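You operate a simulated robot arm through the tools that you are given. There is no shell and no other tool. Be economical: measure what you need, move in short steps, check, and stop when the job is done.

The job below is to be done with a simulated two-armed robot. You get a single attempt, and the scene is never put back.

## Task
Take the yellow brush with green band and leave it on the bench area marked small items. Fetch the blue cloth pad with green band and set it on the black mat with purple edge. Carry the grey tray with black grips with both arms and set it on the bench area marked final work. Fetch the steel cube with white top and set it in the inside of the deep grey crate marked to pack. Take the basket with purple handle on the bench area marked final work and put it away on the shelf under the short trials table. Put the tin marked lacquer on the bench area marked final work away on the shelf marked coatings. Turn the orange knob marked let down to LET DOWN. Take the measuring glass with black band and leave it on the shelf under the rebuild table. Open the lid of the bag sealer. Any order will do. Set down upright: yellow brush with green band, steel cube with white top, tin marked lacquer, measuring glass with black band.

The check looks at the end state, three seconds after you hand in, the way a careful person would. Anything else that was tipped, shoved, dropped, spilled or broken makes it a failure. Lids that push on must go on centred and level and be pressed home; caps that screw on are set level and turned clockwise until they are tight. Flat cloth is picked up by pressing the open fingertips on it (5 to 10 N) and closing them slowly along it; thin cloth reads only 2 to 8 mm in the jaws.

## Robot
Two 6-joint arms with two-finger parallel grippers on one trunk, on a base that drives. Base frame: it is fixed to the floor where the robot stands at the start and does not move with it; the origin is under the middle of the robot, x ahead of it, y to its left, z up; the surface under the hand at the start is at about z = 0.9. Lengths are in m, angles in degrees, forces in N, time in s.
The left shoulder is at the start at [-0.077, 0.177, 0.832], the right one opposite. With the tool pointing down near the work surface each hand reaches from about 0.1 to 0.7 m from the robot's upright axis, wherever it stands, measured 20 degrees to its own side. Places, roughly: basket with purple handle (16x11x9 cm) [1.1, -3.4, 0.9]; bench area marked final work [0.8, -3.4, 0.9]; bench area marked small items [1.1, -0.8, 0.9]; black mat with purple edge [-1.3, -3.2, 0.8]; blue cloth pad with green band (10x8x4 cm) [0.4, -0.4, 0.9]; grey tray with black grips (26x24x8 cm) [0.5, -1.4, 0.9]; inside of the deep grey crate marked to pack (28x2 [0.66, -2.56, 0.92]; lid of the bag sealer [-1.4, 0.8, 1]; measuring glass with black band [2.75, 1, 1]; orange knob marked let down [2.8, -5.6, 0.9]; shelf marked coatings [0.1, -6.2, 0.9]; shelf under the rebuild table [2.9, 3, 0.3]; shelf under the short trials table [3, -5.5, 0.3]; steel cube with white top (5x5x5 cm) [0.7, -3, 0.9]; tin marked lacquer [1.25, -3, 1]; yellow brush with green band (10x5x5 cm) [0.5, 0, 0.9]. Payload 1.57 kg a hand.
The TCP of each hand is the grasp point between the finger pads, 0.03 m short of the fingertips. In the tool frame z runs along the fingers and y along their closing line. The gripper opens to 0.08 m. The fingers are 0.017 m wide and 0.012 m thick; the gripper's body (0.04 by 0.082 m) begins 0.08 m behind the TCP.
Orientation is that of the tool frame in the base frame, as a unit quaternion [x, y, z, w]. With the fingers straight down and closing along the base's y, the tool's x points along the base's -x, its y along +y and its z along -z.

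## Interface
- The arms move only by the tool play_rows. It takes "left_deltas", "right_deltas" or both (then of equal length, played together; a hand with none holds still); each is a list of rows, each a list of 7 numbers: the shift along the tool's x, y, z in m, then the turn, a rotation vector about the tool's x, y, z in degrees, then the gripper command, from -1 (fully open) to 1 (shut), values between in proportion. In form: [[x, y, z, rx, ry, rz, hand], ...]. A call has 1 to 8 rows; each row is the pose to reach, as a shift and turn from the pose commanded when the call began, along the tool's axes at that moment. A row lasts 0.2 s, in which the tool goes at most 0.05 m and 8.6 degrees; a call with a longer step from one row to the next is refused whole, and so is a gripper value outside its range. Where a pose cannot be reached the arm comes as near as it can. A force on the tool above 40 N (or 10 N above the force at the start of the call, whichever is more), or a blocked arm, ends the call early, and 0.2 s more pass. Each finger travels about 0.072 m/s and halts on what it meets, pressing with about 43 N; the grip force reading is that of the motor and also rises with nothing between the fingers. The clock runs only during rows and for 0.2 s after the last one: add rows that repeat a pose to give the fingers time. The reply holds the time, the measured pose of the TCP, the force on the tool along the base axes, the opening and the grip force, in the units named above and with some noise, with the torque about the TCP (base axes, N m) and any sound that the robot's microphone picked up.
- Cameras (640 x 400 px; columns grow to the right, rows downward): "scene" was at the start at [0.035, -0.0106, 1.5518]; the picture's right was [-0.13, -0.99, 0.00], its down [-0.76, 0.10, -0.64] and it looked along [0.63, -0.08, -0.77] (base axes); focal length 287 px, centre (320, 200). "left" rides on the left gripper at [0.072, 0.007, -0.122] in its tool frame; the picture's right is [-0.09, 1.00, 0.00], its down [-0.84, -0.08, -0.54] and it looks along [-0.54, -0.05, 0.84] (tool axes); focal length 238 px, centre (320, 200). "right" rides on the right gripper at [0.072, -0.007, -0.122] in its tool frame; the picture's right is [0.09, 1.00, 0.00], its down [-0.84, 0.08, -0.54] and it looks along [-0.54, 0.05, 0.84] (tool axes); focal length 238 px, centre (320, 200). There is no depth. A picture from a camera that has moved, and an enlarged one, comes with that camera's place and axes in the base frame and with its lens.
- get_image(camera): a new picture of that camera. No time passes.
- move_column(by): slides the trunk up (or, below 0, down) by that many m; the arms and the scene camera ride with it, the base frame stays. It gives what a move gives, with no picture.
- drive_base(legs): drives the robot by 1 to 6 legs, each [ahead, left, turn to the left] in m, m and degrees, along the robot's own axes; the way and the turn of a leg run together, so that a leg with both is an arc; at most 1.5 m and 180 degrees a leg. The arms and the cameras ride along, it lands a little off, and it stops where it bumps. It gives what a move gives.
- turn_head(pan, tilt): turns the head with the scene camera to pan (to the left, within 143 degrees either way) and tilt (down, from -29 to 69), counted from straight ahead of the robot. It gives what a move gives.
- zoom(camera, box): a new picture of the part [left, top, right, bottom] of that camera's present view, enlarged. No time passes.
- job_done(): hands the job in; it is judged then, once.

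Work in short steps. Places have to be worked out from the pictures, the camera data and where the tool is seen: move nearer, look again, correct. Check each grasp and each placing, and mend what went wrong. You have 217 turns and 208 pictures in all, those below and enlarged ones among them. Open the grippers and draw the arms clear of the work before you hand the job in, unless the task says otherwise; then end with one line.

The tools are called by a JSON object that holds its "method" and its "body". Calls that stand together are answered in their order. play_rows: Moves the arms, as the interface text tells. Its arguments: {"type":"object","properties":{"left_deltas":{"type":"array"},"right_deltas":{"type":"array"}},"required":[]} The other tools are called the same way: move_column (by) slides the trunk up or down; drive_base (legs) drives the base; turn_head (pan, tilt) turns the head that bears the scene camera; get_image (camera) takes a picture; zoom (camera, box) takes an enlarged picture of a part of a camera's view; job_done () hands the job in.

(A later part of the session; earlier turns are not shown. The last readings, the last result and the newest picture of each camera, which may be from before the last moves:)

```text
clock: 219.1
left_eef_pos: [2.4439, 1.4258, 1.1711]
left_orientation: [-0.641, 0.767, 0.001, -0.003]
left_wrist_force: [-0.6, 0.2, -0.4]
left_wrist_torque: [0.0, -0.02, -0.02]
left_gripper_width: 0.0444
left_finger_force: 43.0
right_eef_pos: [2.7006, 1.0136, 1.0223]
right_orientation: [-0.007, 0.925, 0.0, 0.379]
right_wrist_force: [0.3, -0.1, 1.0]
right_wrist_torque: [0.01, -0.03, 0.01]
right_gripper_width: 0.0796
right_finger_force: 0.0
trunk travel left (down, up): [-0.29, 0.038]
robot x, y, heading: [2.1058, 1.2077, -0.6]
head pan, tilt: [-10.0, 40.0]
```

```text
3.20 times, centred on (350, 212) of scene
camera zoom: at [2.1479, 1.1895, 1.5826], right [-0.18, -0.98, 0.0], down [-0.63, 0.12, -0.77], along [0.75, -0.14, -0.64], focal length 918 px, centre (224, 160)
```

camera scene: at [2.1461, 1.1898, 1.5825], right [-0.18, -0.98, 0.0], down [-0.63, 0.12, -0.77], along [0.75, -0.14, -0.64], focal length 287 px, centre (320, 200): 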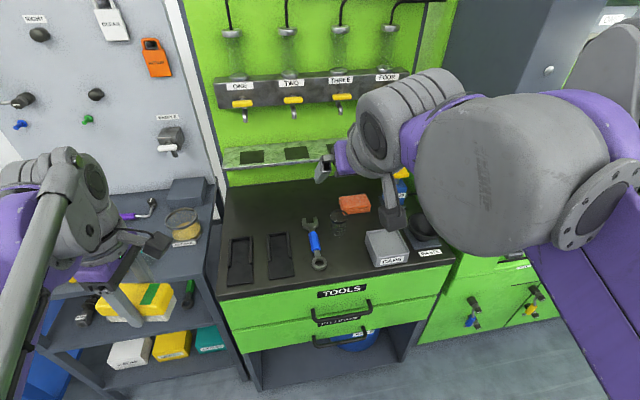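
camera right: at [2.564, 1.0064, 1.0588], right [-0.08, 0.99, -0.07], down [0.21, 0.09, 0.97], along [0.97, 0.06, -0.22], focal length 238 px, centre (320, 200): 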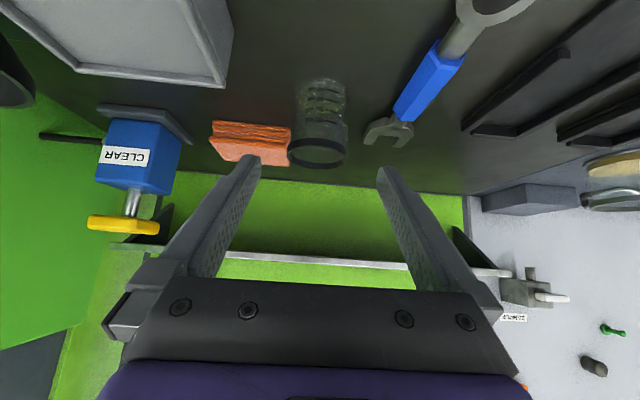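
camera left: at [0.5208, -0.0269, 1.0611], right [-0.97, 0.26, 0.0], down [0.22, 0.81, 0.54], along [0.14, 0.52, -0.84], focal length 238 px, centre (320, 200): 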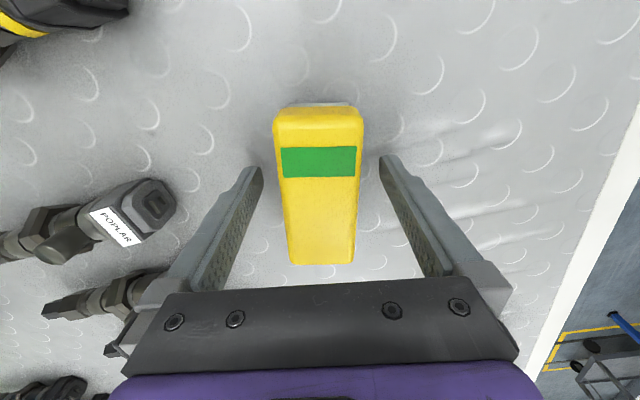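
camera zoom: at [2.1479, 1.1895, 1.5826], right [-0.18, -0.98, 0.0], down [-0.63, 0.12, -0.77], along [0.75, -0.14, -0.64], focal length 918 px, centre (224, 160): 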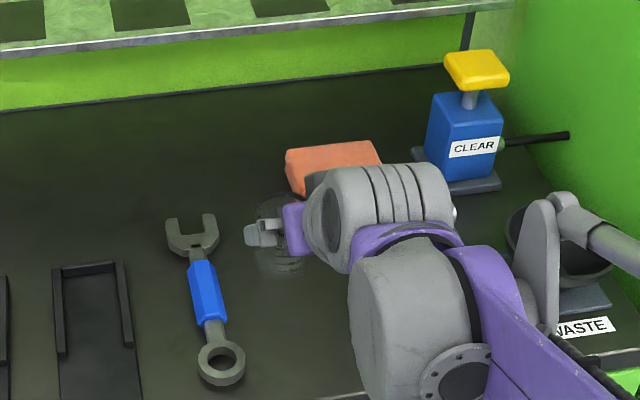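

The sponge is well behind the glass and the fingers are centred on it. I advance along the tool axis and close.

{"method": "play_rows", "body": {"right_deltas": [[0, 0, 0.03, 0, 0, 0, -1], [0, 0, 0.06, 0, 0, 0, -1], [0, 0, 0.085, 0, 0, 0, -1], [0, 0, 0.1, 0, 0, 0, -1], [0, 0, 0.1, 0, 0, 0, 0.6], [0, 0, 0.1, 0, 0, 0, 0.6], [0, 0, 0.1, 0, 0, 0, 0.6]]}}

{"method": "get_image", "body": {"camera": "right"}}

```text
clock: 220.7
left_eef_pos: [2.4445, 1.4255, 1.1706]
left_orientation: [-0.642, 0.767, 0.002, -0.002]
left_wrist_force: [0.6, 0.0, -0.9]
left_wrist_torque: [0.02, 0.02, -0.02]
left_gripper_width: 0.0444
left_finger_force: 42.9
right_eef_pos: [2.7699, 1.0133, 0.9521]
right_orientation: [-0.007, 0.925, 0.0, 0.38]
right_wrist_force: [1.0, 0.1, -0.6]
right_wrist_torque: [0.01, 0.01, -0.01]
right_gripper_width: 0.0582
right_finger_force: 43.1
trunk travel left (down, up): [-0.29, 0.038]
robot x, y, heading: [2.1065, 1.2079, -0.4]
head pan, tilt: [-10.0, 40.0]
```

```text
125 pictures are left
camera right: at [2.6334, 1.0071, 0.9886], right [-0.08, 0.99, -0.07], down [0.21, 0.09, 0.97], along [0.97, 0.06, -0.22], focal length 238 px, centre (320, 200)
```

right: 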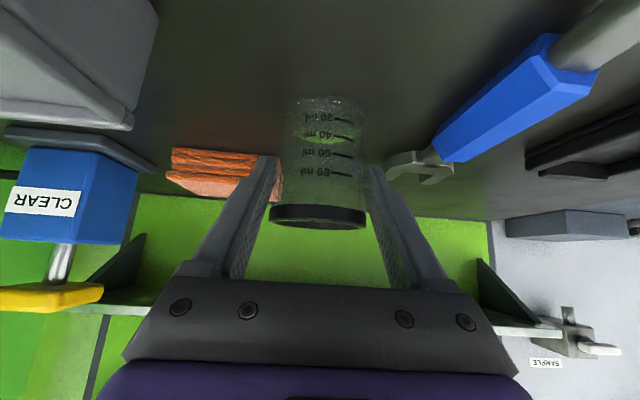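

The glass is held at 58 mm. I lift it and draw it back over the edge.

{"method": "play_rows", "body": {"right_deltas": [[-0.014, 0, -0.0142, 0, 0, 0, 0.6], [-0.042, 0, -0.0426, 0, 0, 0, 0.6], [-0.07, 0, -0.071, 0, 0, 0, 0.6], [-0.098, 0, -0.1, 0, 0, 0, 0.6], [-0.07, 0, -0.128, 0, 0, 0, 0.6], [-0.042, 0, -0.156, 0, 0, 0, 0.6], [-0.012, 0, -0.185, 0, 0, 0, 0.6], [0.015, 0, -0.213, 0, 0, 0, 0.6]]}}

{"method": "drive_base", "body": {"legs": [[-0.3, 0, 0], [0, 0, 90], [1.2, 0, 0], [0.6, 0, 0]]}}

{"method": "get_image", "body": {"camera": "right"}}

{"method": "turn_head", "body": {"pan": -50, "tilt": 35}}

{"method": "get_image", "body": {"camera": "scene"}}

```text
clock: 222.5
left_eef_pos: [2.4411, 1.4257, 1.1722]
left_orientation: [-0.642, 0.767, 0.001, -0.001]
left_wrist_force: [0.5, -0.2, -1.9]
left_wrist_torque: [-0.01, -0.01, -0.04]
left_gripper_width: 0.0442
left_finger_force: 42.9
right_eef_pos: [2.6071, 1.0133, 1.095]
right_orientation: [-0.007, 0.925, -0.001, 0.381]
right_wrist_force: [-0.2, 0.4, -0.4]
right_wrist_torque: [0.0, 0.0, 0.04]
right_gripper_width: 0.0585
right_finger_force: 43.3
trunk travel left (down, up): [-0.29, 0.038]
robot x, y, heading: [2.1029, 1.2038, -0.4]
head pan, tilt: [-10.0, 40.0]
```

```text
clock: 237.0
left_eef_pos: [1.6151, 3.3466, 1.1714]
left_orientation: [0.996, -0.092, 0.0, 0.003]
left_wrist_force: [0.1, -0.2, -1.6]
left_wrist_torque: [0.01, -0.03, -0.02]
left_gripper_width: 0.0443
left_finger_force: 43.3
right_eef_pos: [2.0274, 3.5086, 1.0935]
right_orientation: [0.657, -0.65, -0.268, -0.27]
right_wrist_force: [0.6, 0.0, 0.4]
right_wrist_torque: [0.0, -0.01, 0.02]
right_gripper_width: 0.0582
right_finger_force: 42.8
trunk travel left (down, up): [-0.29, 0.038]
robot x, y, heading: [1.8343, 3.0041, 89.3]
head pan, tilt: [-10.0, 40.0]
```

```text
124 pictures are left
camera right: at [2.0357, 3.3736, 1.1297], right [-0.99, -0.07, -0.07], down [-0.08, 0.21, 0.97], along [-0.06, 0.97, -0.22], focal length 238 px, centre (320, 200)
```

right: 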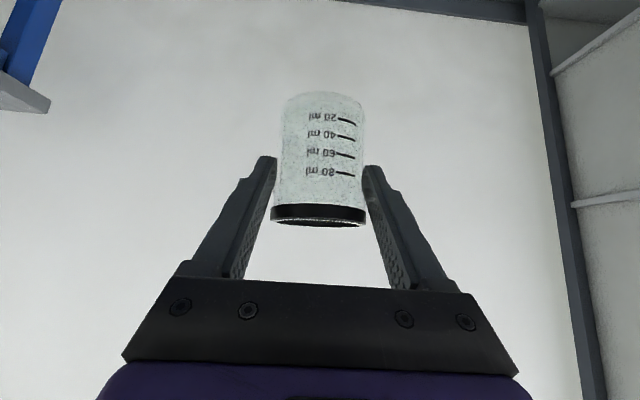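

```text
clock: 238.1
left_eef_pos: [1.6149, 3.346, 1.1715]
left_orientation: [0.996, -0.092, 0.0, 0.002]
left_wrist_force: [0.0, 0.7, -1.7]
left_wrist_torque: [-0.01, 0.01, 0.03]
left_gripper_width: 0.0443
left_finger_force: 43.1
right_eef_pos: [2.0287, 3.5088, 1.0927]
right_orientation: [0.658, -0.65, -0.269, -0.269]
right_wrist_force: [0.0, 0.8, 0.1]
right_wrist_torque: [0.03, 0.04, -0.02]
right_gripper_width: 0.058
right_finger_force: 42.6
trunk travel left (down, up): [-0.29, 0.038]
robot x, y, heading: [1.8325, 3.0037, 88.9]
head pan, tilt: [-50.0, 35.0]
```

```text
123 pictures are left
camera scene: at [1.9013, 3.019, 1.5902], right [0.63, -0.77, 0.0], down [-0.44, -0.36, -0.82], along [0.63, 0.52, -0.57], focal length 287 px, centre (320, 200)
```

scene: 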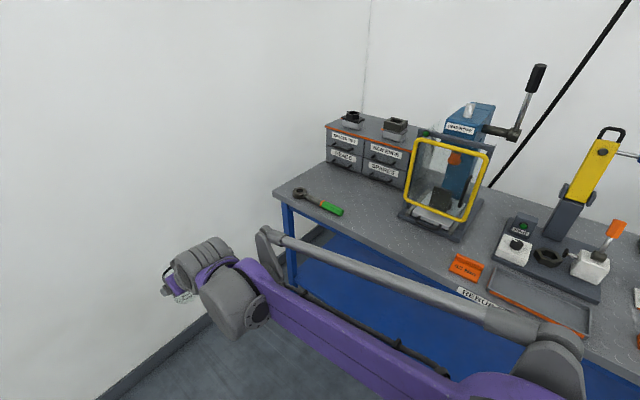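

The rebuild table's edge is at x about 2.57, with the shelf below. I turn to face it, raise the left hand, and lower the trunk.

{"method": "drive_base", "body": {"legs": [[0, 0, -89]]}}

{"method": "play_rows", "body": {"left_deltas": [[0, 0, -0.04, 0, 0, 0, 1], [0, 0, -0.08, 0, 0, 0, 1], [0, 0, -0.12, 0, 0, 0, 1], [0, 0, -0.16, 0, 0, 0, 1]]}}

{"method": "move_column", "body": {"by": -0.28}}

{"method": "turn_head", "body": {"pan": 0, "tilt": 25}}

{"method": "get_image", "body": {"camera": "scene"}}

```text
clock: 242.2
left_eef_pos: [2.1719, 3.2287, 1.1712]
left_orientation: [-0.644, 0.765, 0.001, -0.002]
left_wrist_force: [1.4, 0.5, -0.3]
left_wrist_torque: [-0.03, -0.03, 0.01]
left_gripper_width: 0.044
left_finger_force: 43.1
right_eef_pos: [2.3403, 2.8172, 1.092]
right_orientation: [-0.011, 0.925, 0.002, 0.38]
right_wrist_force: [-0.6, -0.4, -0.2]
right_wrist_torque: [0.01, 0.03, 0.0]
right_gripper_width: 0.0578
right_finger_force: 42.9
trunk travel left (down, up): [-0.29, 0.038]
robot x, y, heading: [1.8347, 3.0048, -0.1]
head pan, tilt: [-50.0, 35.0]
```

```text
clock: 243.2
left_eef_pos: [2.1722, 3.227, 1.331]
left_orientation: [-0.645, 0.764, 0.002, -0.002]
left_wrist_force: [0.5, 0.1, -1.4]
left_wrist_torque: [0.04, -0.01, 0.01]
left_gripper_width: 0.0442
left_finger_force: 43.2
right_eef_pos: [2.3415, 2.8181, 1.0923]
right_orientation: [-0.011, 0.925, 0.002, 0.381]
right_wrist_force: [1.1, -0.2, -1.4]
right_wrist_torque: [0.0, 0.04, 0.0]
right_gripper_width: 0.0578
right_finger_force: 43.4
trunk travel left (down, up): [-0.29, 0.038]
robot x, y, heading: [1.8361, 3.0058, 0.2]
head pan, tilt: [-50.0, 35.0]
```

```text
clock: 246.1
left_eef_pos: [2.1969, 3.2276, 1.0375]
left_orientation: [-0.645, 0.764, 0.01, -0.013]
left_wrist_force: [0.0, 0.2, -1.0]
left_wrist_torque: [-0.01, -0.02, 0.03]
left_gripper_width: 0.0442
left_finger_force: 43.4
right_eef_pos: [2.3396, 2.8177, 0.8141]
right_orientation: [-0.01, 0.925, 0.001, 0.38]
right_wrist_force: [-0.1, 0.4, -1.7]
right_wrist_torque: [-0.01, -0.01, 0.03]
right_gripper_width: 0.0578
right_finger_force: 43.3
trunk travel left (down, up): [-0.01, 0.318]
robot x, y, heading: [1.8339, 3.0061, -0.1]
head pan, tilt: [-50.0, 35.0]
```

```text
clock: 247.3
left_eef_pos: [2.1966, 3.2284, 1.0377]
left_orientation: [-0.645, 0.764, 0.01, -0.014]
left_wrist_force: [-0.4, -0.1, -0.2]
left_wrist_torque: [-0.02, 0.03, -0.04]
left_gripper_width: 0.0443
left_finger_force: 42.7
right_eef_pos: [2.3405, 2.8181, 0.8139]
right_orientation: [-0.011, 0.925, 0.001, 0.38]
right_wrist_force: [0.1, -0.8, 0.4]
right_wrist_torque: [0.01, 0.02, -0.01]
right_gripper_width: 0.0578
right_finger_force: 42.6
trunk travel left (down, up): [-0.01, 0.318]
robot x, y, heading: [1.8345, 3.0068, 0.1]
head pan, tilt: [0.0, 25.0]
```

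```text
122 pictures are left
camera scene: at [1.9346, 3.0047, 1.3182], right [0.0, -1.0, 0.0], down [-0.42, 0.0, -0.91], along [0.91, 0.0, -0.42], focal length 287 px, centre (320, 200)
```

scene: 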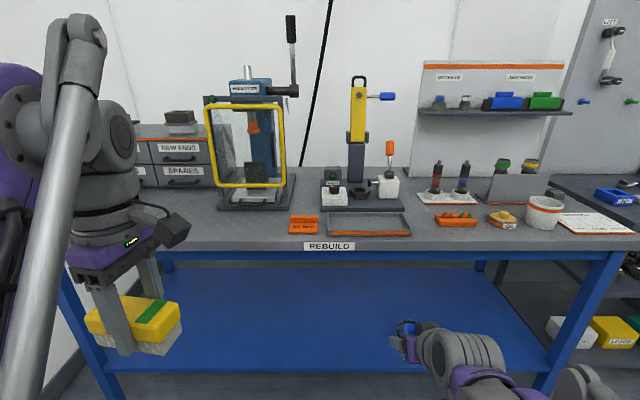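

The shelf's front edge is at x about 2.64. I lower the glass in front of the table.

{"method": "play_rows", "body": {"right_deltas": [[0.033, 0, 0.0335, 0, 0, 0, 0.6], [0.066, 0, 0.067, 0, 0, 0, 0.6], [0.1, 0, 0.101, 0, 0, 0, 0.6], [0.134, 0, 0.135, 0, 0, 0, 0.6], [0.168, 0, 0.17, 0, 0, 0, 0.6], [0.202, 0, 0.204, 0, 0, 0, 0.6], [0.236, 0, 0.239, 0, 0, 0, 0.6], [0.265, 0, 0.268, 0, 0, 0, 0.6]]}}

{"method": "get_image", "body": {"camera": "right"}}

{"method": "get_image", "body": {"camera": "scene"}}

```text
clock: 249.1
left_eef_pos: [2.1974, 3.2286, 1.0387]
left_orientation: [-0.645, 0.764, 0.011, -0.013]
left_wrist_force: [-0.5, -0.6, -0.6]
left_wrist_torque: [0.0, 0.03, 0.01]
left_gripper_width: 0.0444
left_finger_force: 42.7
right_eef_pos: [2.3395, 2.8174, 0.4327]
right_orientation: [-0.012, 0.925, 0.002, 0.38]
right_wrist_force: [0.6, 0.6, -0.5]
right_wrist_torque: [-0.01, -0.02, 0.01]
right_gripper_width: 0.0577
right_finger_force: 43.1
trunk travel left (down, up): [-0.01, 0.318]
robot x, y, heading: [1.8379, 3.0045, -0.4]
head pan, tilt: [0.0, 25.0]
```

```text
121 pictures are left
camera right: at [2.2025, 2.8093, 0.4708], right [-0.09, 0.99, -0.07], down [0.21, 0.09, 0.97], along [0.97, 0.07, -0.22], focal length 238 px, centre (320, 200)
```

right: 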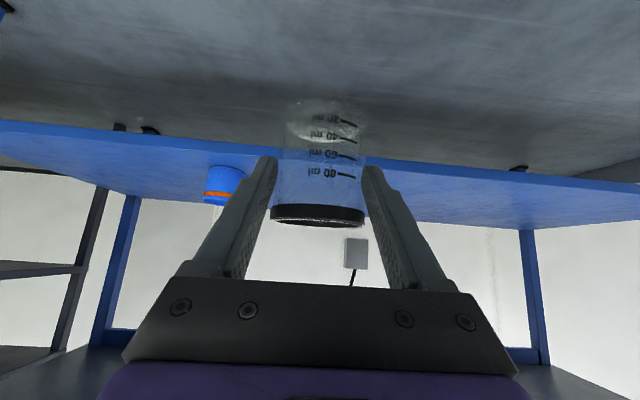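

```text
120 pictures are left
camera scene: at [1.935, 3.0047, 1.3181], right [0.0, -1.0, 0.0], down [-0.42, 0.0, -0.91], along [0.91, 0.0, -0.42], focal length 287 px, centre (320, 200)
```

scene: 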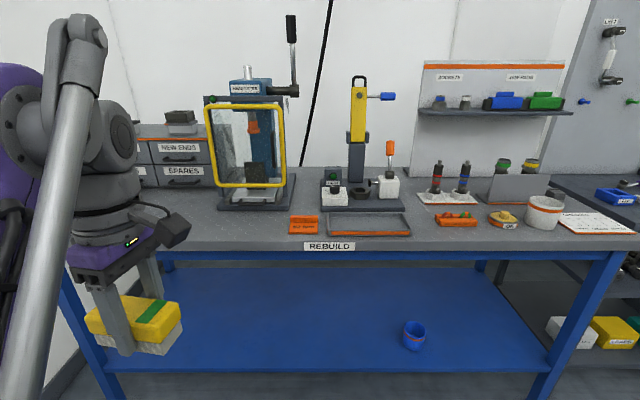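

The blue cup on the shelf is 19 cm away from the glass's line. I drive the glass in over the shelf.

{"method": "drive_base", "body": {"legs": [[0.38, 0, 0.4]]}}

{"method": "get_image", "body": {"camera": "right"}}

```text
clock: 251.4
left_eef_pos: [2.5693, 3.2234, 1.0381]
left_orientation: [-0.642, 0.767, 0.012, -0.013]
left_wrist_force: [-1.3, -0.8, -1.5]
left_wrist_torque: [0.0, 0.0, 0.02]
left_gripper_width: 0.0443
left_finger_force: 42.7
right_eef_pos: [2.7084, 2.8115, 0.4347]
right_orientation: [-0.008, 0.925, 0.001, 0.381]
right_wrist_force: [0.7, -0.3, -0.7]
right_wrist_torque: [-0.04, 0.03, 0.0]
right_gripper_width: 0.0575
right_finger_force: 43.1
trunk travel left (down, up): [-0.01, 0.318]
robot x, y, heading: [2.2089, 3.0068, -0.9]
head pan, tilt: [0.0, 25.0]
```

```text
119 pictures are left
camera right: at [2.572, 2.8045, 0.4714], right [-0.08, 0.99, -0.07], down [0.21, 0.09, 0.97], along [0.97, 0.06, -0.22], focal length 238 px, centre (320, 200)
```

right: 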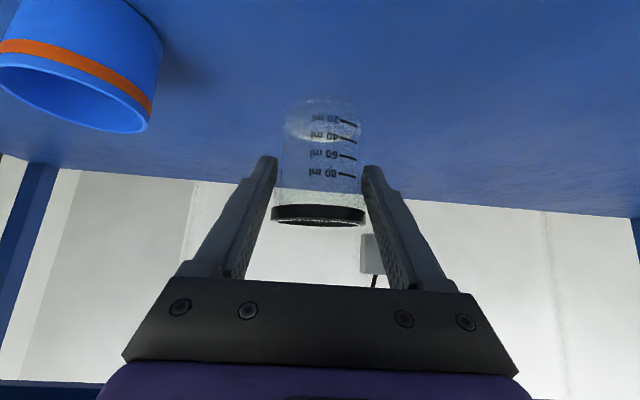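

Over the shelf with room to spare. I lower to contact.

{"method": "play_rows", "body": {"right_deltas": [[0.021, 0, 0.0213, 0, 0, 0, 0.6], [0.039, 0, 0.039, 0, 0, 0, 0.6], [0.047, 0, 0.0475, 0, 0, 0, 0.6], [0.051, 0, 0.0515, 0, 0, 0, 0.6], [0.054, 0, 0.0545, 0, 0, 0, 0.6], [0.057, 0, 0.0575, 0, 0, 0, 0.6]]}}

```text
clock: 252.8
left_eef_pos: [2.5688, 3.2232, 1.0382]
left_orientation: [-0.641, 0.767, 0.011, -0.013]
left_wrist_force: [-0.3, 0.1, -1.4]
left_wrist_torque: [0.02, 0.04, -0.01]
left_gripper_width: 0.0447
left_finger_force: 42.6
right_eef_pos: [2.7114, 2.8099, 0.3553]
right_orientation: [-0.008, 0.925, 0.001, 0.379]
right_wrist_force: [0.0, -0.4, -0.9]
right_wrist_torque: [0.0, 0.03, 0.02]
right_gripper_width: 0.0573
right_finger_force: 43.0
right hand out of reach, approached as far as the arm can: row 6
trunk travel left (down, up): [-0.01, 0.318]
robot x, y, heading: [2.2063, 2.9996, -0.6]
head pan, tilt: [0.0, 25.0]
```

Nearly there, but the arm is at its limit. I use the last centimetre of trunk travel and look.

{"method": "move_column", "body": {"by": -0.01}}

{"method": "get_image", "body": {"camera": "right"}}

```text
clock: 253.4
left_eef_pos: [2.5688, 3.2239, 1.0278]
left_orientation: [-0.642, 0.767, 0.01, -0.012]
left_wrist_force: [0.3, 0.1, -0.7]
left_wrist_torque: [-0.03, -0.03, 0.02]
left_gripper_width: 0.0445
left_finger_force: 42.9
right_eef_pos: [2.7137, 2.8113, 0.3476]
right_orientation: [-0.008, 0.925, 0.0, 0.379]
right_wrist_force: [-4.2, 0.2, 15.8]
right_wrist_torque: [0.16, -0.43, 0.12]
right_gripper_width: 0.0558
right_finger_force: 42.8
trunk travel left (down, up): [0.0, 0.328]
robot x, y, heading: [2.2028, 3.0027, -0.6]
head pan, tilt: [0.0, 25.0]
```

```text
118 pictures are left
camera right: at [2.576, 2.8042, 0.3844], right [-0.08, 0.99, -0.07], down [0.21, 0.09, 0.97], along [0.97, 0.06, -0.22], focal length 238 px, centre (320, 200)
```

right: 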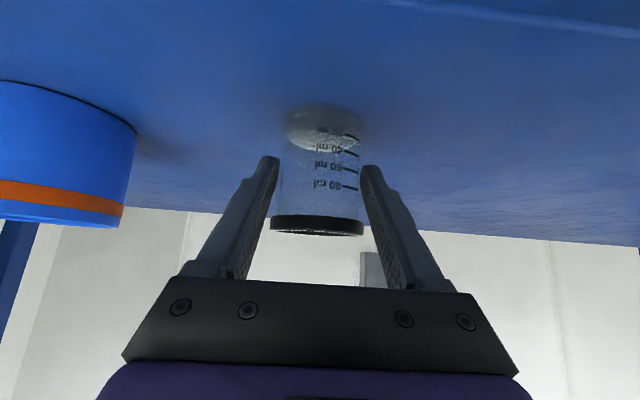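

The glass is in contact with the shelf. I release and back out along the tool axis.

{"method": "play_rows", "body": {"right_deltas": [[0, 0, 0, 0, 0, 0, 0.0], [0, 0, 0, 0, 0, 0, -0.6], [0, 0, 0, 0, 0, 0, -1], [0, 0, -0.03, 0, 0, 0, -1], [0, 0, -0.07, 0, 0, 0, -1], [0, 0, -0.11, 0, 0, 0, -1]]}}

{"method": "get_image", "body": {"camera": "right"}}

```text
clock: 254.8
left_eef_pos: [2.5697, 3.2229, 1.0283]
left_orientation: [-0.641, 0.768, 0.011, -0.012]
left_wrist_force: [-0.2, -0.5, -0.1]
left_wrist_torque: [0.0, -0.01, 0.01]
left_gripper_width: 0.0443
left_finger_force: 43.4
right_eef_pos: [2.6569, 2.808, 0.4406]
right_orientation: [-0.008, 0.926, 0.001, 0.377]
right_wrist_force: [-0.6, 0.1, 0.6]
right_wrist_torque: [-0.02, -0.02, 0.04]
right_gripper_width: 0.08
right_finger_force: 0.0
right hand out of reach, approached as far as the arm can: row 4, 5, 6
trunk travel left (down, up): [0.0, 0.328]
robot x, y, heading: [2.204, 3.0045, -0.3]
head pan, tilt: [0.0, 25.0]
```

```text
117 pictures are left
camera right: at [2.5192, 2.801, 0.4786], right [-0.08, 0.99, -0.07], down [0.22, 0.09, 0.97], along [0.97, 0.06, -0.22], focal length 238 px, centre (320, 200)
```

right: 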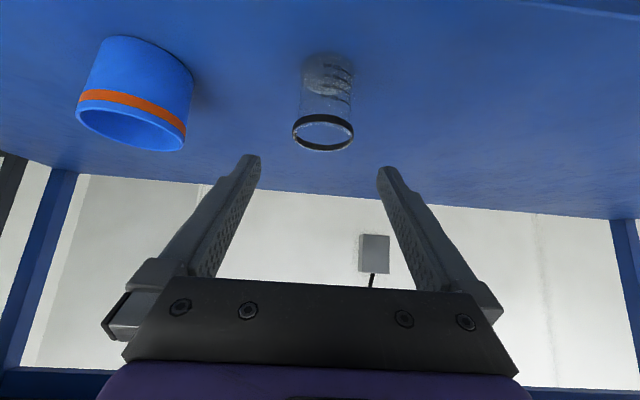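

The glass stands upright on the shelf. I back out, raise the trunk, and restore the right tool to vertical.

{"method": "drive_base", "body": {"legs": [[-0.42, 0, 0]]}}

{"method": "move_column", "body": {"by": 0.27}}

{"method": "play_rows", "body": {"right_deltas": [[-0.032, 0, -0.033, 0, 7.5, 0, -1], [-0.065, 0, -0.066, 0, 15, 0, -1], [-0.098, 0, -0.1, 0, 22.5, 0, -1], [-0.131, 0, -0.133, 0, 30, 0, -1], [-0.164, 0, -0.166, 0, 37.5, 0, -1], [-0.2, 0, -0.2, 0, 44.5, 0, -1]]}}

{"method": "drive_base", "body": {"legs": [[0, 0, -90], [1.5, 0, 0], [1.5, 0, 0], [0.75, 0, 0]]}}

{"method": "turn_head", "body": {"pan": -60, "tilt": 30}}

{"method": "get_image", "body": {"camera": "scene"}}

```text
clock: 257.4
left_eef_pos: [2.1494, 3.2256, 1.0279]
left_orientation: [-0.637, 0.771, 0.011, -0.012]
left_wrist_force: [0.3, -0.7, 0.1]
left_wrist_torque: [0.0, -0.01, 0.03]
left_gripper_width: 0.0441
left_finger_force: 42.8
right_eef_pos: [2.2309, 2.808, 0.4412]
right_orientation: [-0.002, 0.926, -0.001, 0.378]
right_wrist_force: [0.5, -0.5, -0.4]
right_wrist_torque: [0.0, 0.01, 0.01]
right_gripper_width: 0.0797
right_finger_force: 0.1
trunk travel left (down, up): [0.0, 0.328]
robot x, y, heading: [1.7841, 3.0079, -1.1]
head pan, tilt: [0.0, 25.0]
```

```text
clock: 260.2
left_eef_pos: [2.1491, 3.2249, 1.2984]
left_orientation: [-0.637, 0.771, 0.011, -0.013]
left_wrist_force: [-0.3, -0.4, -1.8]
left_wrist_torque: [-0.04, 0.01, -0.01]
left_gripper_width: 0.0442
left_finger_force: 42.9
right_eef_pos: [2.2641, 2.8079, 0.7366]
right_orientation: [-0.002, 0.917, -0.002, 0.4]
right_wrist_force: [0.1, -0.7, -0.5]
right_wrist_torque: [0.02, -0.03, 0.02]
right_gripper_width: 0.0799
right_finger_force: 0.0
trunk travel left (down, up): [-0.27, 0.058]
robot x, y, heading: [1.7832, 3.0119, -1.2]
head pan, tilt: [0.0, 25.0]
```

```text
clock: 261.6
left_eef_pos: [2.1497, 3.2265, 1.2974]
left_orientation: [-0.636, 0.771, 0.012, -0.012]
left_wrist_force: [0.4, 0.1, -0.9]
left_wrist_torque: [-0.04, 0.0, -0.02]
left_gripper_width: 0.0442
left_finger_force: 43.0
right_eef_pos: [2.2536, 2.8105, 1.021]
right_orientation: [-0.001, 1.0, -0.004, 0.022]
right_wrist_force: [-1.1, 0.1, -0.1]
right_wrist_torque: [0.02, 0.01, 0.02]
right_gripper_width: 0.0798
right_finger_force: 0.0
trunk travel left (down, up): [-0.27, 0.058]
robot x, y, heading: [1.7811, 3.0086, -1.4]
head pan, tilt: [0.0, 25.0]
```

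```text
clock: 277.0
left_eef_pos: [1.8787, 0.2412, 1.2966]
left_orientation: [0.11, 0.994, 0.018, -0.002]
left_wrist_force: [0.7, 0.7, -0.4]
left_wrist_torque: [-0.06, 0.02, -0.02]
left_gripper_width: 0.0444
left_finger_force: 43.2
right_eef_pos: [1.4599, 0.1547, 1.0199]
right_orientation: [0.718, 0.696, -0.013, 0.007]
right_wrist_force: [-0.5, -12.6, -8.6]
right_wrist_torque: [0.35, 0.47, 0.66]
right_gripper_width: 0.0795
right_finger_force: 0.0
trunk travel left (down, up): [-0.27, 0.058]
robot x, y, heading: [1.6726, 0.6135, -92.9]
head pan, tilt: [0.0, 25.0]
stopped in leg 3: the force on the tool passed its limit at 96 N (the readings are from after the stop); the commanded pose is now the measured one
```

```text
clock: 278.3
left_eef_pos: [1.8765, 0.2399, 1.2974]
left_orientation: [0.109, 0.994, 0.018, -0.002]
left_wrist_force: [-0.3, 0.6, -0.5]
left_wrist_torque: [-0.01, -0.03, 0.01]
left_gripper_width: 0.0443
left_finger_force: 42.8
right_eef_pos: [1.4575, 0.1566, 1.0211]
right_orientation: [0.719, 0.695, -0.011, 0.006]
right_wrist_force: [1.5, -7.6, -6.3]
right_wrist_torque: [-0.03, 0.65, 0.41]
right_gripper_width: 0.0779
right_finger_force: 0.0
trunk travel left (down, up): [-0.27, 0.058]
robot x, y, heading: [1.6744, 0.619, -92.9]
head pan, tilt: [-60.0, 30.0]
```

```text
116 pictures are left
camera scene: at [1.5946, 0.6134, 1.5762], right [-0.45, 0.89, 0.0], down [0.45, 0.23, -0.87], along [-0.77, -0.39, -0.5], focal length 287 px, centre (320, 200)
```

scene: 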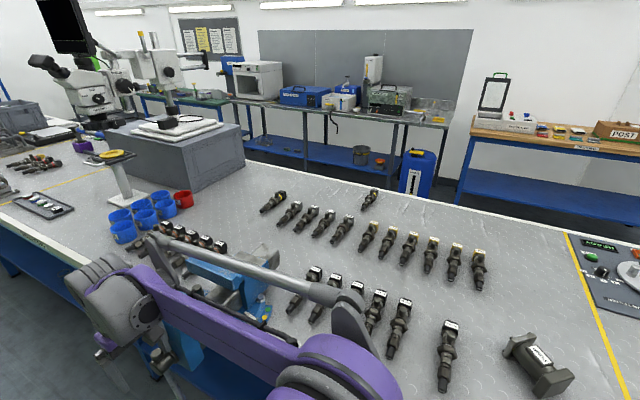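

The right hand has bumped a blue fixture at the bench's far edge. I look at what it is with the right camera before moving.

{"method": "get_image", "body": {"camera": "right"}}

{"method": "turn_head", "body": {"pan": -30, "tilt": 45}}

{"method": "get_image", "body": {"camera": "scene"}}

```text
115 pictures are left
camera right: at [1.4551, 0.2319, 1.1415], right [1.0, 0.06, -0.01], down [0.05, -0.83, 0.56], along [0.02, -0.56, -0.83], focal length 238 px, centre (320, 200)
```

right: 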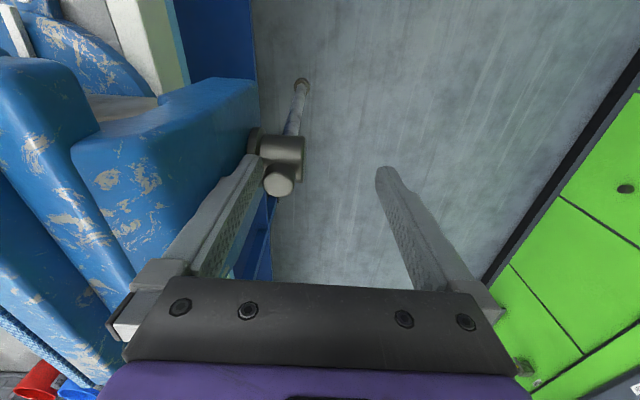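

```text
clock: 279.2
left_eef_pos: [1.8758, 0.2407, 1.2985]
left_orientation: [0.11, 0.994, 0.018, -0.002]
left_wrist_force: [-0.2, -0.2, -0.5]
left_wrist_torque: [0.0, 0.0, 0.01]
left_gripper_width: 0.0443
left_finger_force: 43.2
right_eef_pos: [1.4586, 0.1554, 1.0209]
right_orientation: [0.718, 0.696, -0.011, 0.006]
right_wrist_force: [1.8, -6.5, -4.9]
right_wrist_torque: [-0.07, 0.69, 0.32]
right_gripper_width: 0.0779
right_finger_force: 0.0
trunk travel left (down, up): [-0.27, 0.058]
robot x, y, heading: [1.6732, 0.6142, -93.1]
head pan, tilt: [-30.0, 45.0]
```

```text
114 pictures are left
camera scene: at [1.6309, 0.5867, 1.5536], right [-0.84, 0.55, 0.0], down [0.39, 0.59, -0.71], along [-0.39, -0.59, -0.71], focal length 287 px, centre (320, 200)
```

scene: 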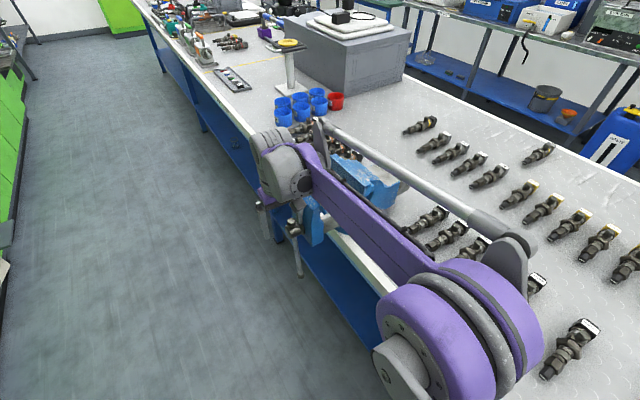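

It is a fixed bench vise, and the finger only touched its screw. I back off, shift away from the bench, and raise the right hand before driving on.

{"method": "drive_base", "body": {"legs": [[-0.08, 0, 0], [0, 0.15, 3]]}}

{"method": "play_rows", "body": {"right_deltas": [[0.03, 0, -0.03, 0, 0, 0, -1], [0.06, 0, -0.06, 0, 0, 0, -1], [0.09, 0, -0.09, 0, 0, 0, -1], [0.12, 0, -0.12, 0, 0, 0, -1], [0.12, 0, -0.16, 0, 0, 0, -1], [0.12, 0, -0.2, 0, 0, 0, -1]]}}

{"method": "drive_base", "body": {"legs": [[1.4, 0, 0]]}}

{"method": "turn_head", "body": {"pan": -80, "tilt": 30}}

{"method": "get_image", "body": {"camera": "scene"}}

```text
clock: 281.8
left_eef_pos: [2.048, 0.3289, 1.2975]
left_orientation: [0.084, 0.996, 0.017, -0.003]
left_wrist_force: [-0.1, 0.5, -1.0]
left_wrist_torque: [0.01, -0.02, 0.01]
left_gripper_width: 0.0444
left_finger_force: 43.0
right_eef_pos: [1.635, 0.2232, 1.0219]
right_orientation: [0.701, 0.713, -0.01, 0.006]
right_wrist_force: [-0.2, 0.1, -0.4]
right_wrist_torque: [-0.01, -0.02, -0.01]
right_gripper_width: 0.0799
right_finger_force: 0.0
trunk travel left (down, up): [-0.27, 0.058]
robot x, y, heading: [1.8259, 0.6915, -90.0]
head pan, tilt: [-30.0, 45.0]
```

```text
clock: 283.2
left_eef_pos: [2.0473, 0.3305, 1.298]
left_orientation: [0.085, 0.996, 0.017, -0.002]
left_wrist_force: [-0.1, -0.6, -0.8]
left_wrist_torque: [0.02, 0.02, 0.01]
left_gripper_width: 0.0443
left_finger_force: 42.7
right_eef_pos: [1.6317, 0.3485, 1.2192]
right_orientation: [0.701, 0.713, -0.011, 0.005]
right_wrist_force: [0.0, -0.1, 0.1]
right_wrist_torque: [0.02, 0.0, 0.01]
right_gripper_width: 0.0799
right_finger_force: 0.1
trunk travel left (down, up): [-0.27, 0.058]
robot x, y, heading: [1.8231, 0.6905, -90.2]
head pan, tilt: [-30.0, 45.0]
```

```text
clock: 290.4
left_eef_pos: [2.0436, -1.1033, 1.2973]
left_orientation: [0.087, 0.996, 0.017, -0.001]
left_wrist_force: [0.1, 0.2, -1.0]
left_wrist_torque: [0.01, -0.01, 0.01]
left_gripper_width: 0.0443
left_finger_force: 43.4
right_eef_pos: [1.6282, -1.0825, 1.2176]
right_orientation: [0.702, 0.712, -0.011, 0.006]
right_wrist_force: [0.0, 0.3, -0.3]
right_wrist_torque: [0.01, 0.04, 0.0]
right_gripper_width: 0.0799
right_finger_force: 0.1
trunk travel left (down, up): [-0.27, 0.058]
robot x, y, heading: [1.8192, -0.7399, -90.6]
head pan, tilt: [-30.0, 45.0]
```

```text
clock: 291.5
left_eef_pos: [2.0427, -1.1041, 1.2978]
left_orientation: [0.086, 0.996, 0.017, -0.002]
left_wrist_force: [0.5, -0.4, -0.7]
left_wrist_torque: [0.0, 0.01, 0.0]
left_gripper_width: 0.0441
left_finger_force: 43.1
right_eef_pos: [1.6282, -1.0819, 1.2182]
right_orientation: [0.702, 0.712, -0.011, 0.006]
right_wrist_force: [1.0, -1.0, 0.0]
right_wrist_torque: [0.02, -0.02, 0.03]
right_gripper_width: 0.08
right_finger_force: 0.1
trunk travel left (down, up): [-0.27, 0.058]
robot x, y, heading: [1.8183, -0.7389, -90.4]
head pan, tilt: [-80.0, 30.0]
```

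```text
113 pictures are left
camera scene: at [1.7329, -0.7142, 1.5762], right [-0.17, 0.99, 0.0], down [0.49, 0.09, -0.87], along [-0.85, -0.15, -0.5], focal length 287 px, centre (320, 200)
```

scene: 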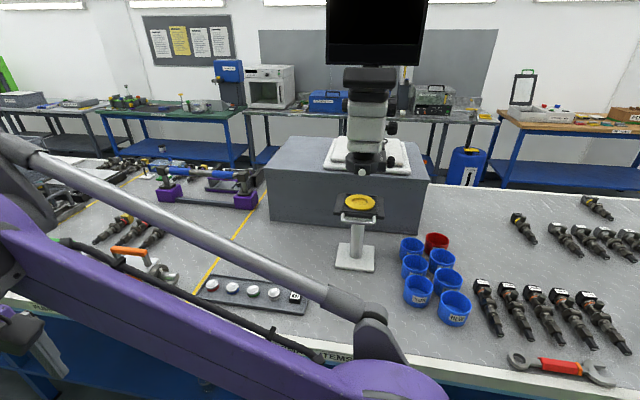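

The small items label is at y about -0.79, with a free spot around (1.16, -0.74). I position the robot facing the bench.

{"method": "drive_base", "body": {"legs": [[-0.16, 0, 0], [0, 0, -89.6], [0.14, 0, 0]]}}

{"method": "turn_head", "body": {"pan": 0, "tilt": 50}}

{"method": "get_image", "body": {"camera": "scene"}}

{"method": "get_image", "body": {"camera": "left"}}

```text
clock: 297.7
left_eef_pos: [1.3237, -0.806, 1.2974]
left_orientation: [0.761, 0.648, 0.013, 0.011]
left_wrist_force: [0.0, 0.1, -0.5]
left_wrist_torque: [0.0, -0.01, -0.02]
left_gripper_width: 0.0443
left_finger_force: 43.1
right_eef_pos: [1.3406, -0.3921, 1.2184]
right_orientation: [1.0, 0.014, -0.011, -0.004]
right_wrist_force: [0.0, 0.2, -0.4]
right_wrist_torque: [-0.03, 0.02, 0.05]
right_gripper_width: 0.0802
right_finger_force: 0.2
trunk travel left (down, up): [-0.27, 0.058]
robot x, y, heading: [1.6852, -0.5823, -179.6]
head pan, tilt: [-80.0, 30.0]
```

```text
clock: 299.2
left_eef_pos: [1.3245, -0.8061, 1.2977]
left_orientation: [0.761, 0.649, 0.014, 0.01]
left_wrist_force: [0.9, 0.1, -0.3]
left_wrist_torque: [0.01, -0.04, -0.01]
left_gripper_width: 0.0444
left_finger_force: 42.9
right_eef_pos: [1.3386, -0.392, 1.2185]
right_orientation: [1.0, 0.014, -0.012, -0.003]
right_wrist_force: [0.5, -0.1, 0.4]
right_wrist_torque: [-0.01, -0.04, -0.01]
right_gripper_width: 0.0798
right_finger_force: 0.0
trunk travel left (down, up): [-0.27, 0.058]
robot x, y, heading: [1.6846, -0.5853, -179.3]
head pan, tilt: [0.0, 50.0]
```

```text
112 pictures are left
camera scene: at [1.6483, -0.5807, 1.5467], right [-0.01, 1.0, 0.0], down [0.77, 0.01, -0.64], along [-0.64, -0.01, -0.77], focal length 287 px, centre (320, 200)
```

scene: 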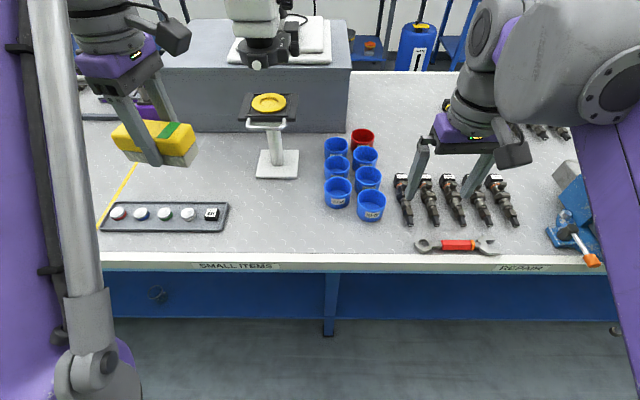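

```text
111 pictures are left
camera left: at [1.3379, -0.7369, 1.4208], right [0.97, -0.25, 0.03], down [-0.23, -0.81, 0.53], along [-0.11, -0.52, -0.84], focal length 238 px, centre (320, 200)
```

left: 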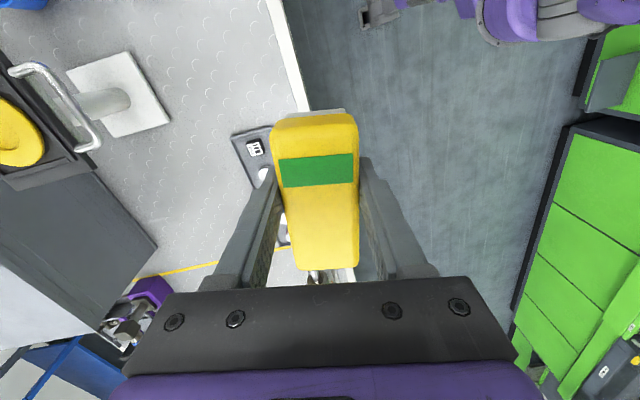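

The free spot is confirmed. I correct the slight tilt and move the brush over (1.16, -0.745).

{"method": "play_rows", "body": {"left_deltas": [[0.004, -0.023, 0.037, 0.5, 0, 0, 1], [0.009, -0.046, 0.074, 1, -0.1, 0, 1], [0.013, -0.068, 0.111, 1.5, -0.2, 0, 1], [0.017, -0.091, 0.148, 1.9, -0.3, 0, 1], [0.021, -0.114, 0.185, 1.9, -0.3, 0, 1], [0.026, -0.137, 0.222, 1.9, -0.3, 0, 1], [0.03, -0.16, 0.26, 1.9, -0.3, 0, 1], [0.034, -0.182, 0.297, 1.9, -0.3, 0, 1]]}}

{"method": "get_image", "body": {"camera": "left"}}

{"method": "get_image", "body": {"camera": "scene"}}

```text
clock: 301.0
left_eef_pos: [1.1572, -0.7452, 0.9936]
left_orientation: [0.761, 0.648, 0.001, 0.0]
left_wrist_force: [0.0, 0.4, -1.0]
left_wrist_torque: [0.04, 0.01, 0.01]
left_gripper_width: 0.0443
left_finger_force: 43.0
right_eef_pos: [1.3372, -0.3917, 1.2194]
right_orientation: [1.0, 0.015, -0.012, -0.002]
right_wrist_force: [0.3, 0.2, -0.5]
right_wrist_torque: [0.02, -0.05, -0.03]
right_gripper_width: 0.0801
right_finger_force: 0.0
trunk travel left (down, up): [-0.27, 0.058]
robot x, y, heading: [1.6868, -0.5814, -179.5]
head pan, tilt: [0.0, 50.0]
```

```text
110 pictures are left
camera left: at [1.1752, -0.6758, 1.116], right [0.97, -0.25, 0.0], down [-0.21, -0.81, 0.54], along [-0.13, -0.52, -0.84], focal length 238 px, centre (320, 200)
```

left: 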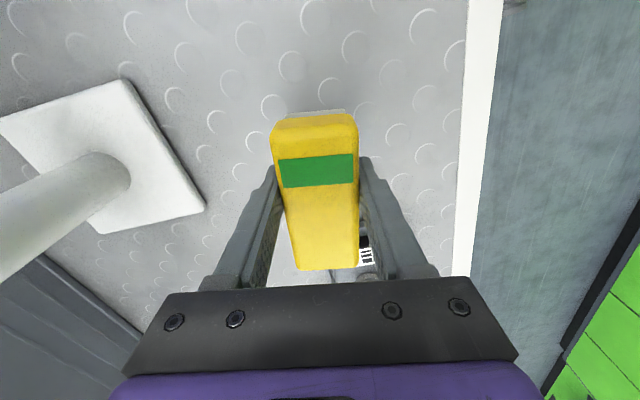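

```text
109 pictures are left
camera scene: at [1.647, -0.5807, 1.5466], right [-0.01, 1.0, 0.0], down [0.77, 0.01, -0.64], along [-0.64, -0.01, -0.77], focal length 287 px, centre (320, 200)
```

scene: 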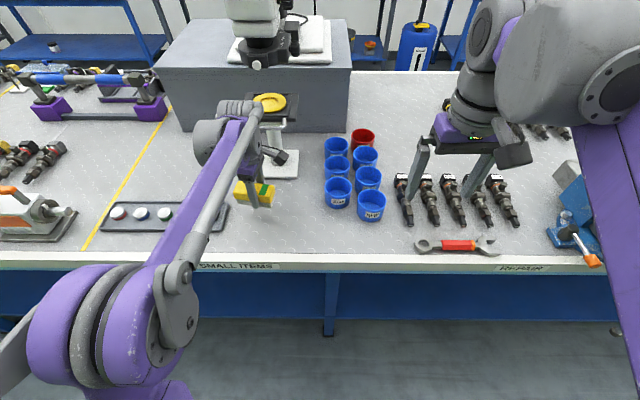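

Clear all round. I lower the brush to contact and release.

{"method": "play_rows", "body": {"left_deltas": [[0, 0, 0.03, 0, 0, 0, 1], [0, 0, 0.045, 0, 0, 0, 1], [0, 0, 0.05, 0, 0, 0, 1], [0, 0, 0.053, 0, 0, 0, 1], [0, 0, 0.055, 0, 0, 0, 1]]}}

```text
clock: 302.2
left_eef_pos: [1.1589, -0.7444, 0.9407]
left_orientation: [0.761, 0.648, 0.001, -0.001]
left_wrist_force: [0.2, 0.1, -1.2]
left_wrist_torque: [0.01, -0.02, -0.02]
left_gripper_width: 0.0444
left_finger_force: 43.5
right_eef_pos: [1.3383, -0.3934, 1.2183]
right_orientation: [1.0, 0.014, -0.012, -0.004]
right_wrist_force: [1.0, -0.1, -0.6]
right_wrist_torque: [0.01, -0.01, 0.04]
right_gripper_width: 0.0799
right_finger_force: 0.0
trunk travel left (down, up): [-0.27, 0.058]
robot x, y, heading: [1.6851, -0.5819, -179.5]
head pan, tilt: [0.0, 50.0]
```

Within a millimetre or two of contact. I lower a touch more, then open and rise.

{"method": "play_rows", "body": {"left_deltas": [[0, 0, 0.002, 0, 0, 0, 1], [0, 0, 0.003, 0, 0, 0, 0.3], [0, 0, 0.002, 0, 0, 0, -0.5], [0, 0, 0.002, 0, 0, 0, -1], [0, 0, -0.03, 0, 0, 0, -1], [0, 0, -0.08, 0, 0, 0, -1], [0, 0, -0.13, 0, 0, 0, -1], [0, 0, -0.18, 0, 0, 0, -1]]}}

{"method": "get_image", "body": {"camera": "scene"}}

```text
clock: 304.0
left_eef_pos: [1.1592, -0.7416, 1.1215]
left_orientation: [0.761, 0.649, 0.0, 0.0]
left_wrist_force: [-0.5, 0.1, 0.3]
left_wrist_torque: [0.02, 0.0, 0.03]
left_gripper_width: 0.0803
left_finger_force: 0.2
right_eef_pos: [1.3371, -0.3914, 1.2184]
right_orientation: [1.0, 0.014, -0.013, -0.004]
right_wrist_force: [-0.1, 0.1, 0.0]
right_wrist_torque: [-0.01, -0.01, -0.06]
right_gripper_width: 0.0799
right_finger_force: 0.0
trunk travel left (down, up): [-0.27, 0.058]
robot x, y, heading: [1.6832, -0.5759, -179.5]
head pan, tilt: [0.0, 50.0]
```

```text
108 pictures are left
camera scene: at [1.6485, -0.5805, 1.5467], right [-0.01, 1.0, 0.0], down [0.77, 0.01, -0.64], along [-0.64, -0.01, -0.77], focal length 287 px, centre (320, 200)
```

scene: 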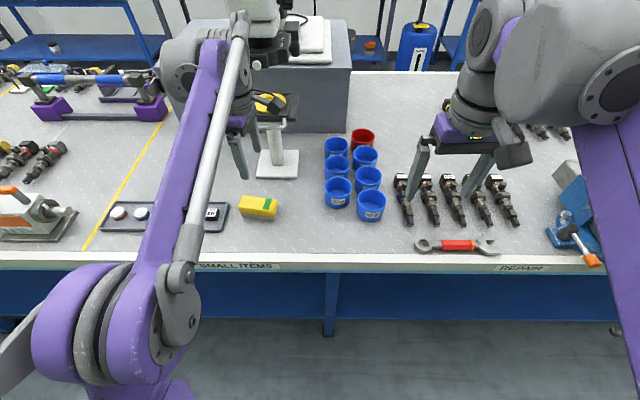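

The brush stands on the small items area. I back away, pull the left hand in, and drive down the aisle toward the basket and tin.

{"method": "drive_base", "body": {"legs": [[-0.16, 0, 0]]}}

{"method": "play_rows", "body": {"left_deltas": [[0.006, 0.037, -0.02, 0, 0, 0, -1], [0.012, 0.074, -0.04, 0, 0, 0, -1], [0.018, 0.11, -0.06, 0, 0, 0, -1], [0.024, 0.148, -0.08, 0, 0, 0, -1]]}}

{"method": "drive_base", "body": {"legs": [[0, 0, 89.5], [1.4, 0, 0], [1.2, 0, 0], [0, 0, -90]]}}

{"method": "turn_head", "body": {"pan": 0, "tilt": 40}}

{"method": "get_image", "body": {"camera": "scene"}}

```text
clock: 305.4
left_eef_pos: [1.318, -0.7402, 1.1213]
left_orientation: [0.761, 0.648, 0.001, -0.001]
left_wrist_force: [-0.3, 0.5, -0.3]
left_wrist_torque: [-0.01, 0.04, 0.0]
left_gripper_width: 0.0797
left_finger_force: 0.1
right_eef_pos: [1.4978, -0.3901, 1.2183]
right_orientation: [1.0, 0.013, -0.012, -0.003]
right_wrist_force: [0.2, -0.4, -0.7]
right_wrist_torque: [-0.02, 0.02, -0.02]
right_gripper_width: 0.08
right_finger_force: 0.1
trunk travel left (down, up): [-0.27, 0.058]
robot x, y, heading: [1.8421, -0.5828, -179.6]
head pan, tilt: [0.0, 50.0]
```

```text
clock: 306.4
left_eef_pos: [1.4712, -0.739, 1.2033]
left_orientation: [0.761, 0.648, -0.001, 0.0]
left_wrist_force: [0.6, 0.1, 0.1]
left_wrist_torque: [0.0, 0.01, 0.04]
left_gripper_width: 0.08
left_finger_force: 0.0
right_eef_pos: [1.4988, -0.3898, 1.2185]
right_orientation: [1.0, 0.013, -0.013, -0.004]
right_wrist_force: [0.6, -0.2, 0.2]
right_wrist_torque: [-0.01, 0.01, -0.01]
right_gripper_width: 0.0802
right_finger_force: 0.1
trunk travel left (down, up): [-0.27, 0.058]
robot x, y, heading: [1.8401, -0.5764, -179.5]
head pan, tilt: [0.0, 50.0]
```

```text
clock: 326.6
left_eef_pos: [1.4666, -3.3206, 1.203]
left_orientation: [0.765, 0.644, 0.001, -0.002]
left_wrist_force: [-0.4, 0.5, 0.4]
left_wrist_torque: [-0.01, 0.0, 0.0]
left_gripper_width: 0.0797
left_finger_force: 0.1
right_eef_pos: [1.4995, -2.9716, 1.2182]
right_orientation: [1.0, 0.007, -0.012, -0.004]
right_wrist_force: [0.2, 0.1, 0.2]
right_wrist_torque: [-0.02, 0.01, -0.01]
right_gripper_width: 0.08
right_finger_force: 0.0
trunk travel left (down, up): [-0.27, 0.058]
robot x, y, heading: [1.8415, -3.1672, 179.7]
head pan, tilt: [0.0, 50.0]
```

```text
clock: 327.4
left_eef_pos: [1.4659, -3.3206, 1.2023]
left_orientation: [0.765, 0.645, 0.001, -0.001]
left_wrist_force: [-0.2, 0.3, -0.3]
left_wrist_torque: [-0.01, -0.02, -0.03]
left_gripper_width: 0.0802
left_finger_force: 0.0
right_eef_pos: [1.4994, -2.972, 1.218]
right_orientation: [1.0, 0.007, -0.013, -0.004]
right_wrist_force: [1.0, -0.9, -0.4]
right_wrist_torque: [0.01, 0.01, 0.02]
right_gripper_width: 0.0801
right_finger_force: 0.1
trunk travel left (down, up): [-0.27, 0.058]
robot x, y, heading: [1.8405, -3.1649, 179.7]
head pan, tilt: [0.0, 40.0]
```

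```text
107 pictures are left
camera scene: at [1.7989, -3.165, 1.5608], right [0.0, 1.0, 0.0], down [0.64, 0.0, -0.77], along [-0.77, 0.0, -0.64], focal length 287 px, centre (320, 200)
```

scene: 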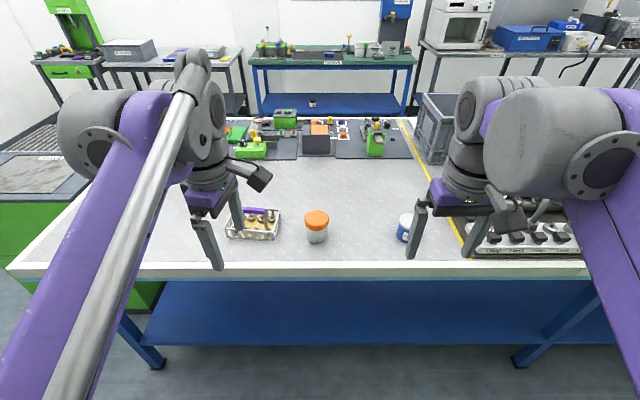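

I zoom on the basket and the two tins to read their labels.

{"method": "zoom", "body": {"camera": "scene", "box": [210, 190, 350, 265]}}

{"method": "zoom", "body": {"camera": "scene", "box": [360, 190, 450, 260]}}

{"method": "get_image", "body": {"camera": "right"}}

```text
4.57 times, centred on (280, 228) of scene
camera zoom: at [1.7989, -3.165, 1.5608], right [0.0, 1.0, 0.0], down [0.64, 0.0, -0.77], along [-0.77, 0.0, -0.64], focal length 1311 px, centre (503, 74)
```

zoom: 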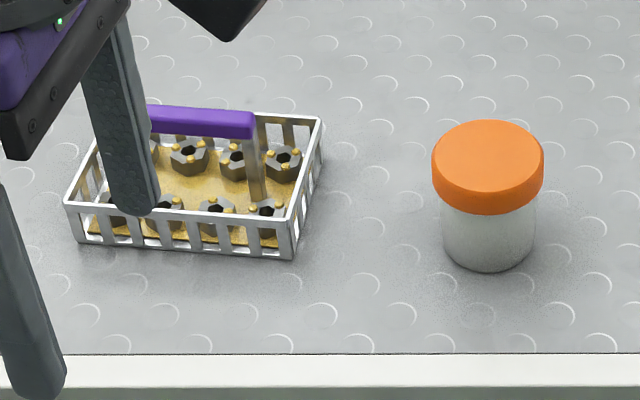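

```text
5.71 times, centred on (405, 225) of scene
camera zoom: at [1.7989, -3.165, 1.5608], right [0.0, 1.0, 0.0], down [0.64, 0.0, -0.77], along [-0.77, 0.0, -0.64], focal length 1639 px, centre (-166, 57)
```

zoom: 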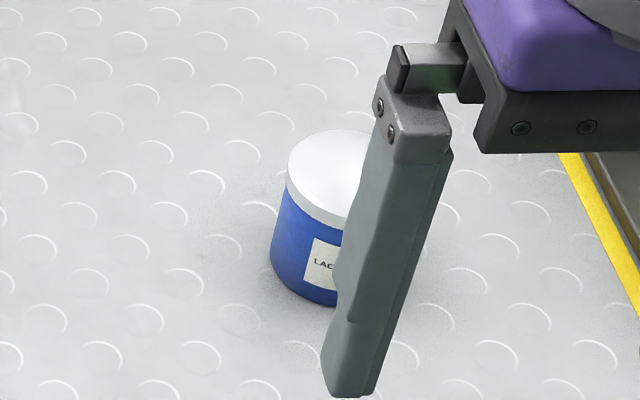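

```text
104 pictures are left
camera right: at [1.5743, -2.9637, 1.3387], right [0.11, -0.99, -0.01], down [-0.82, -0.09, 0.56], along [-0.56, -0.05, -0.83], focal length 238 px, centre (320, 200)
```

right: 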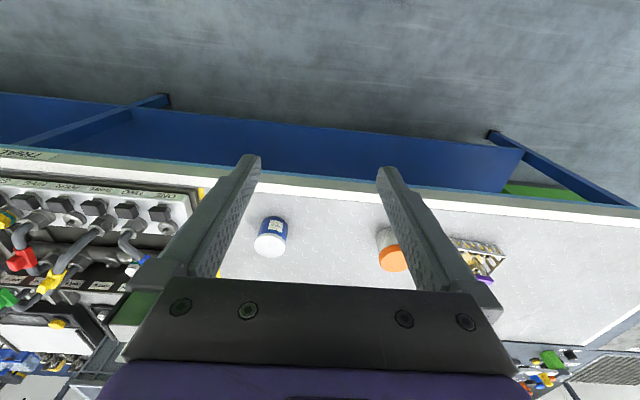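

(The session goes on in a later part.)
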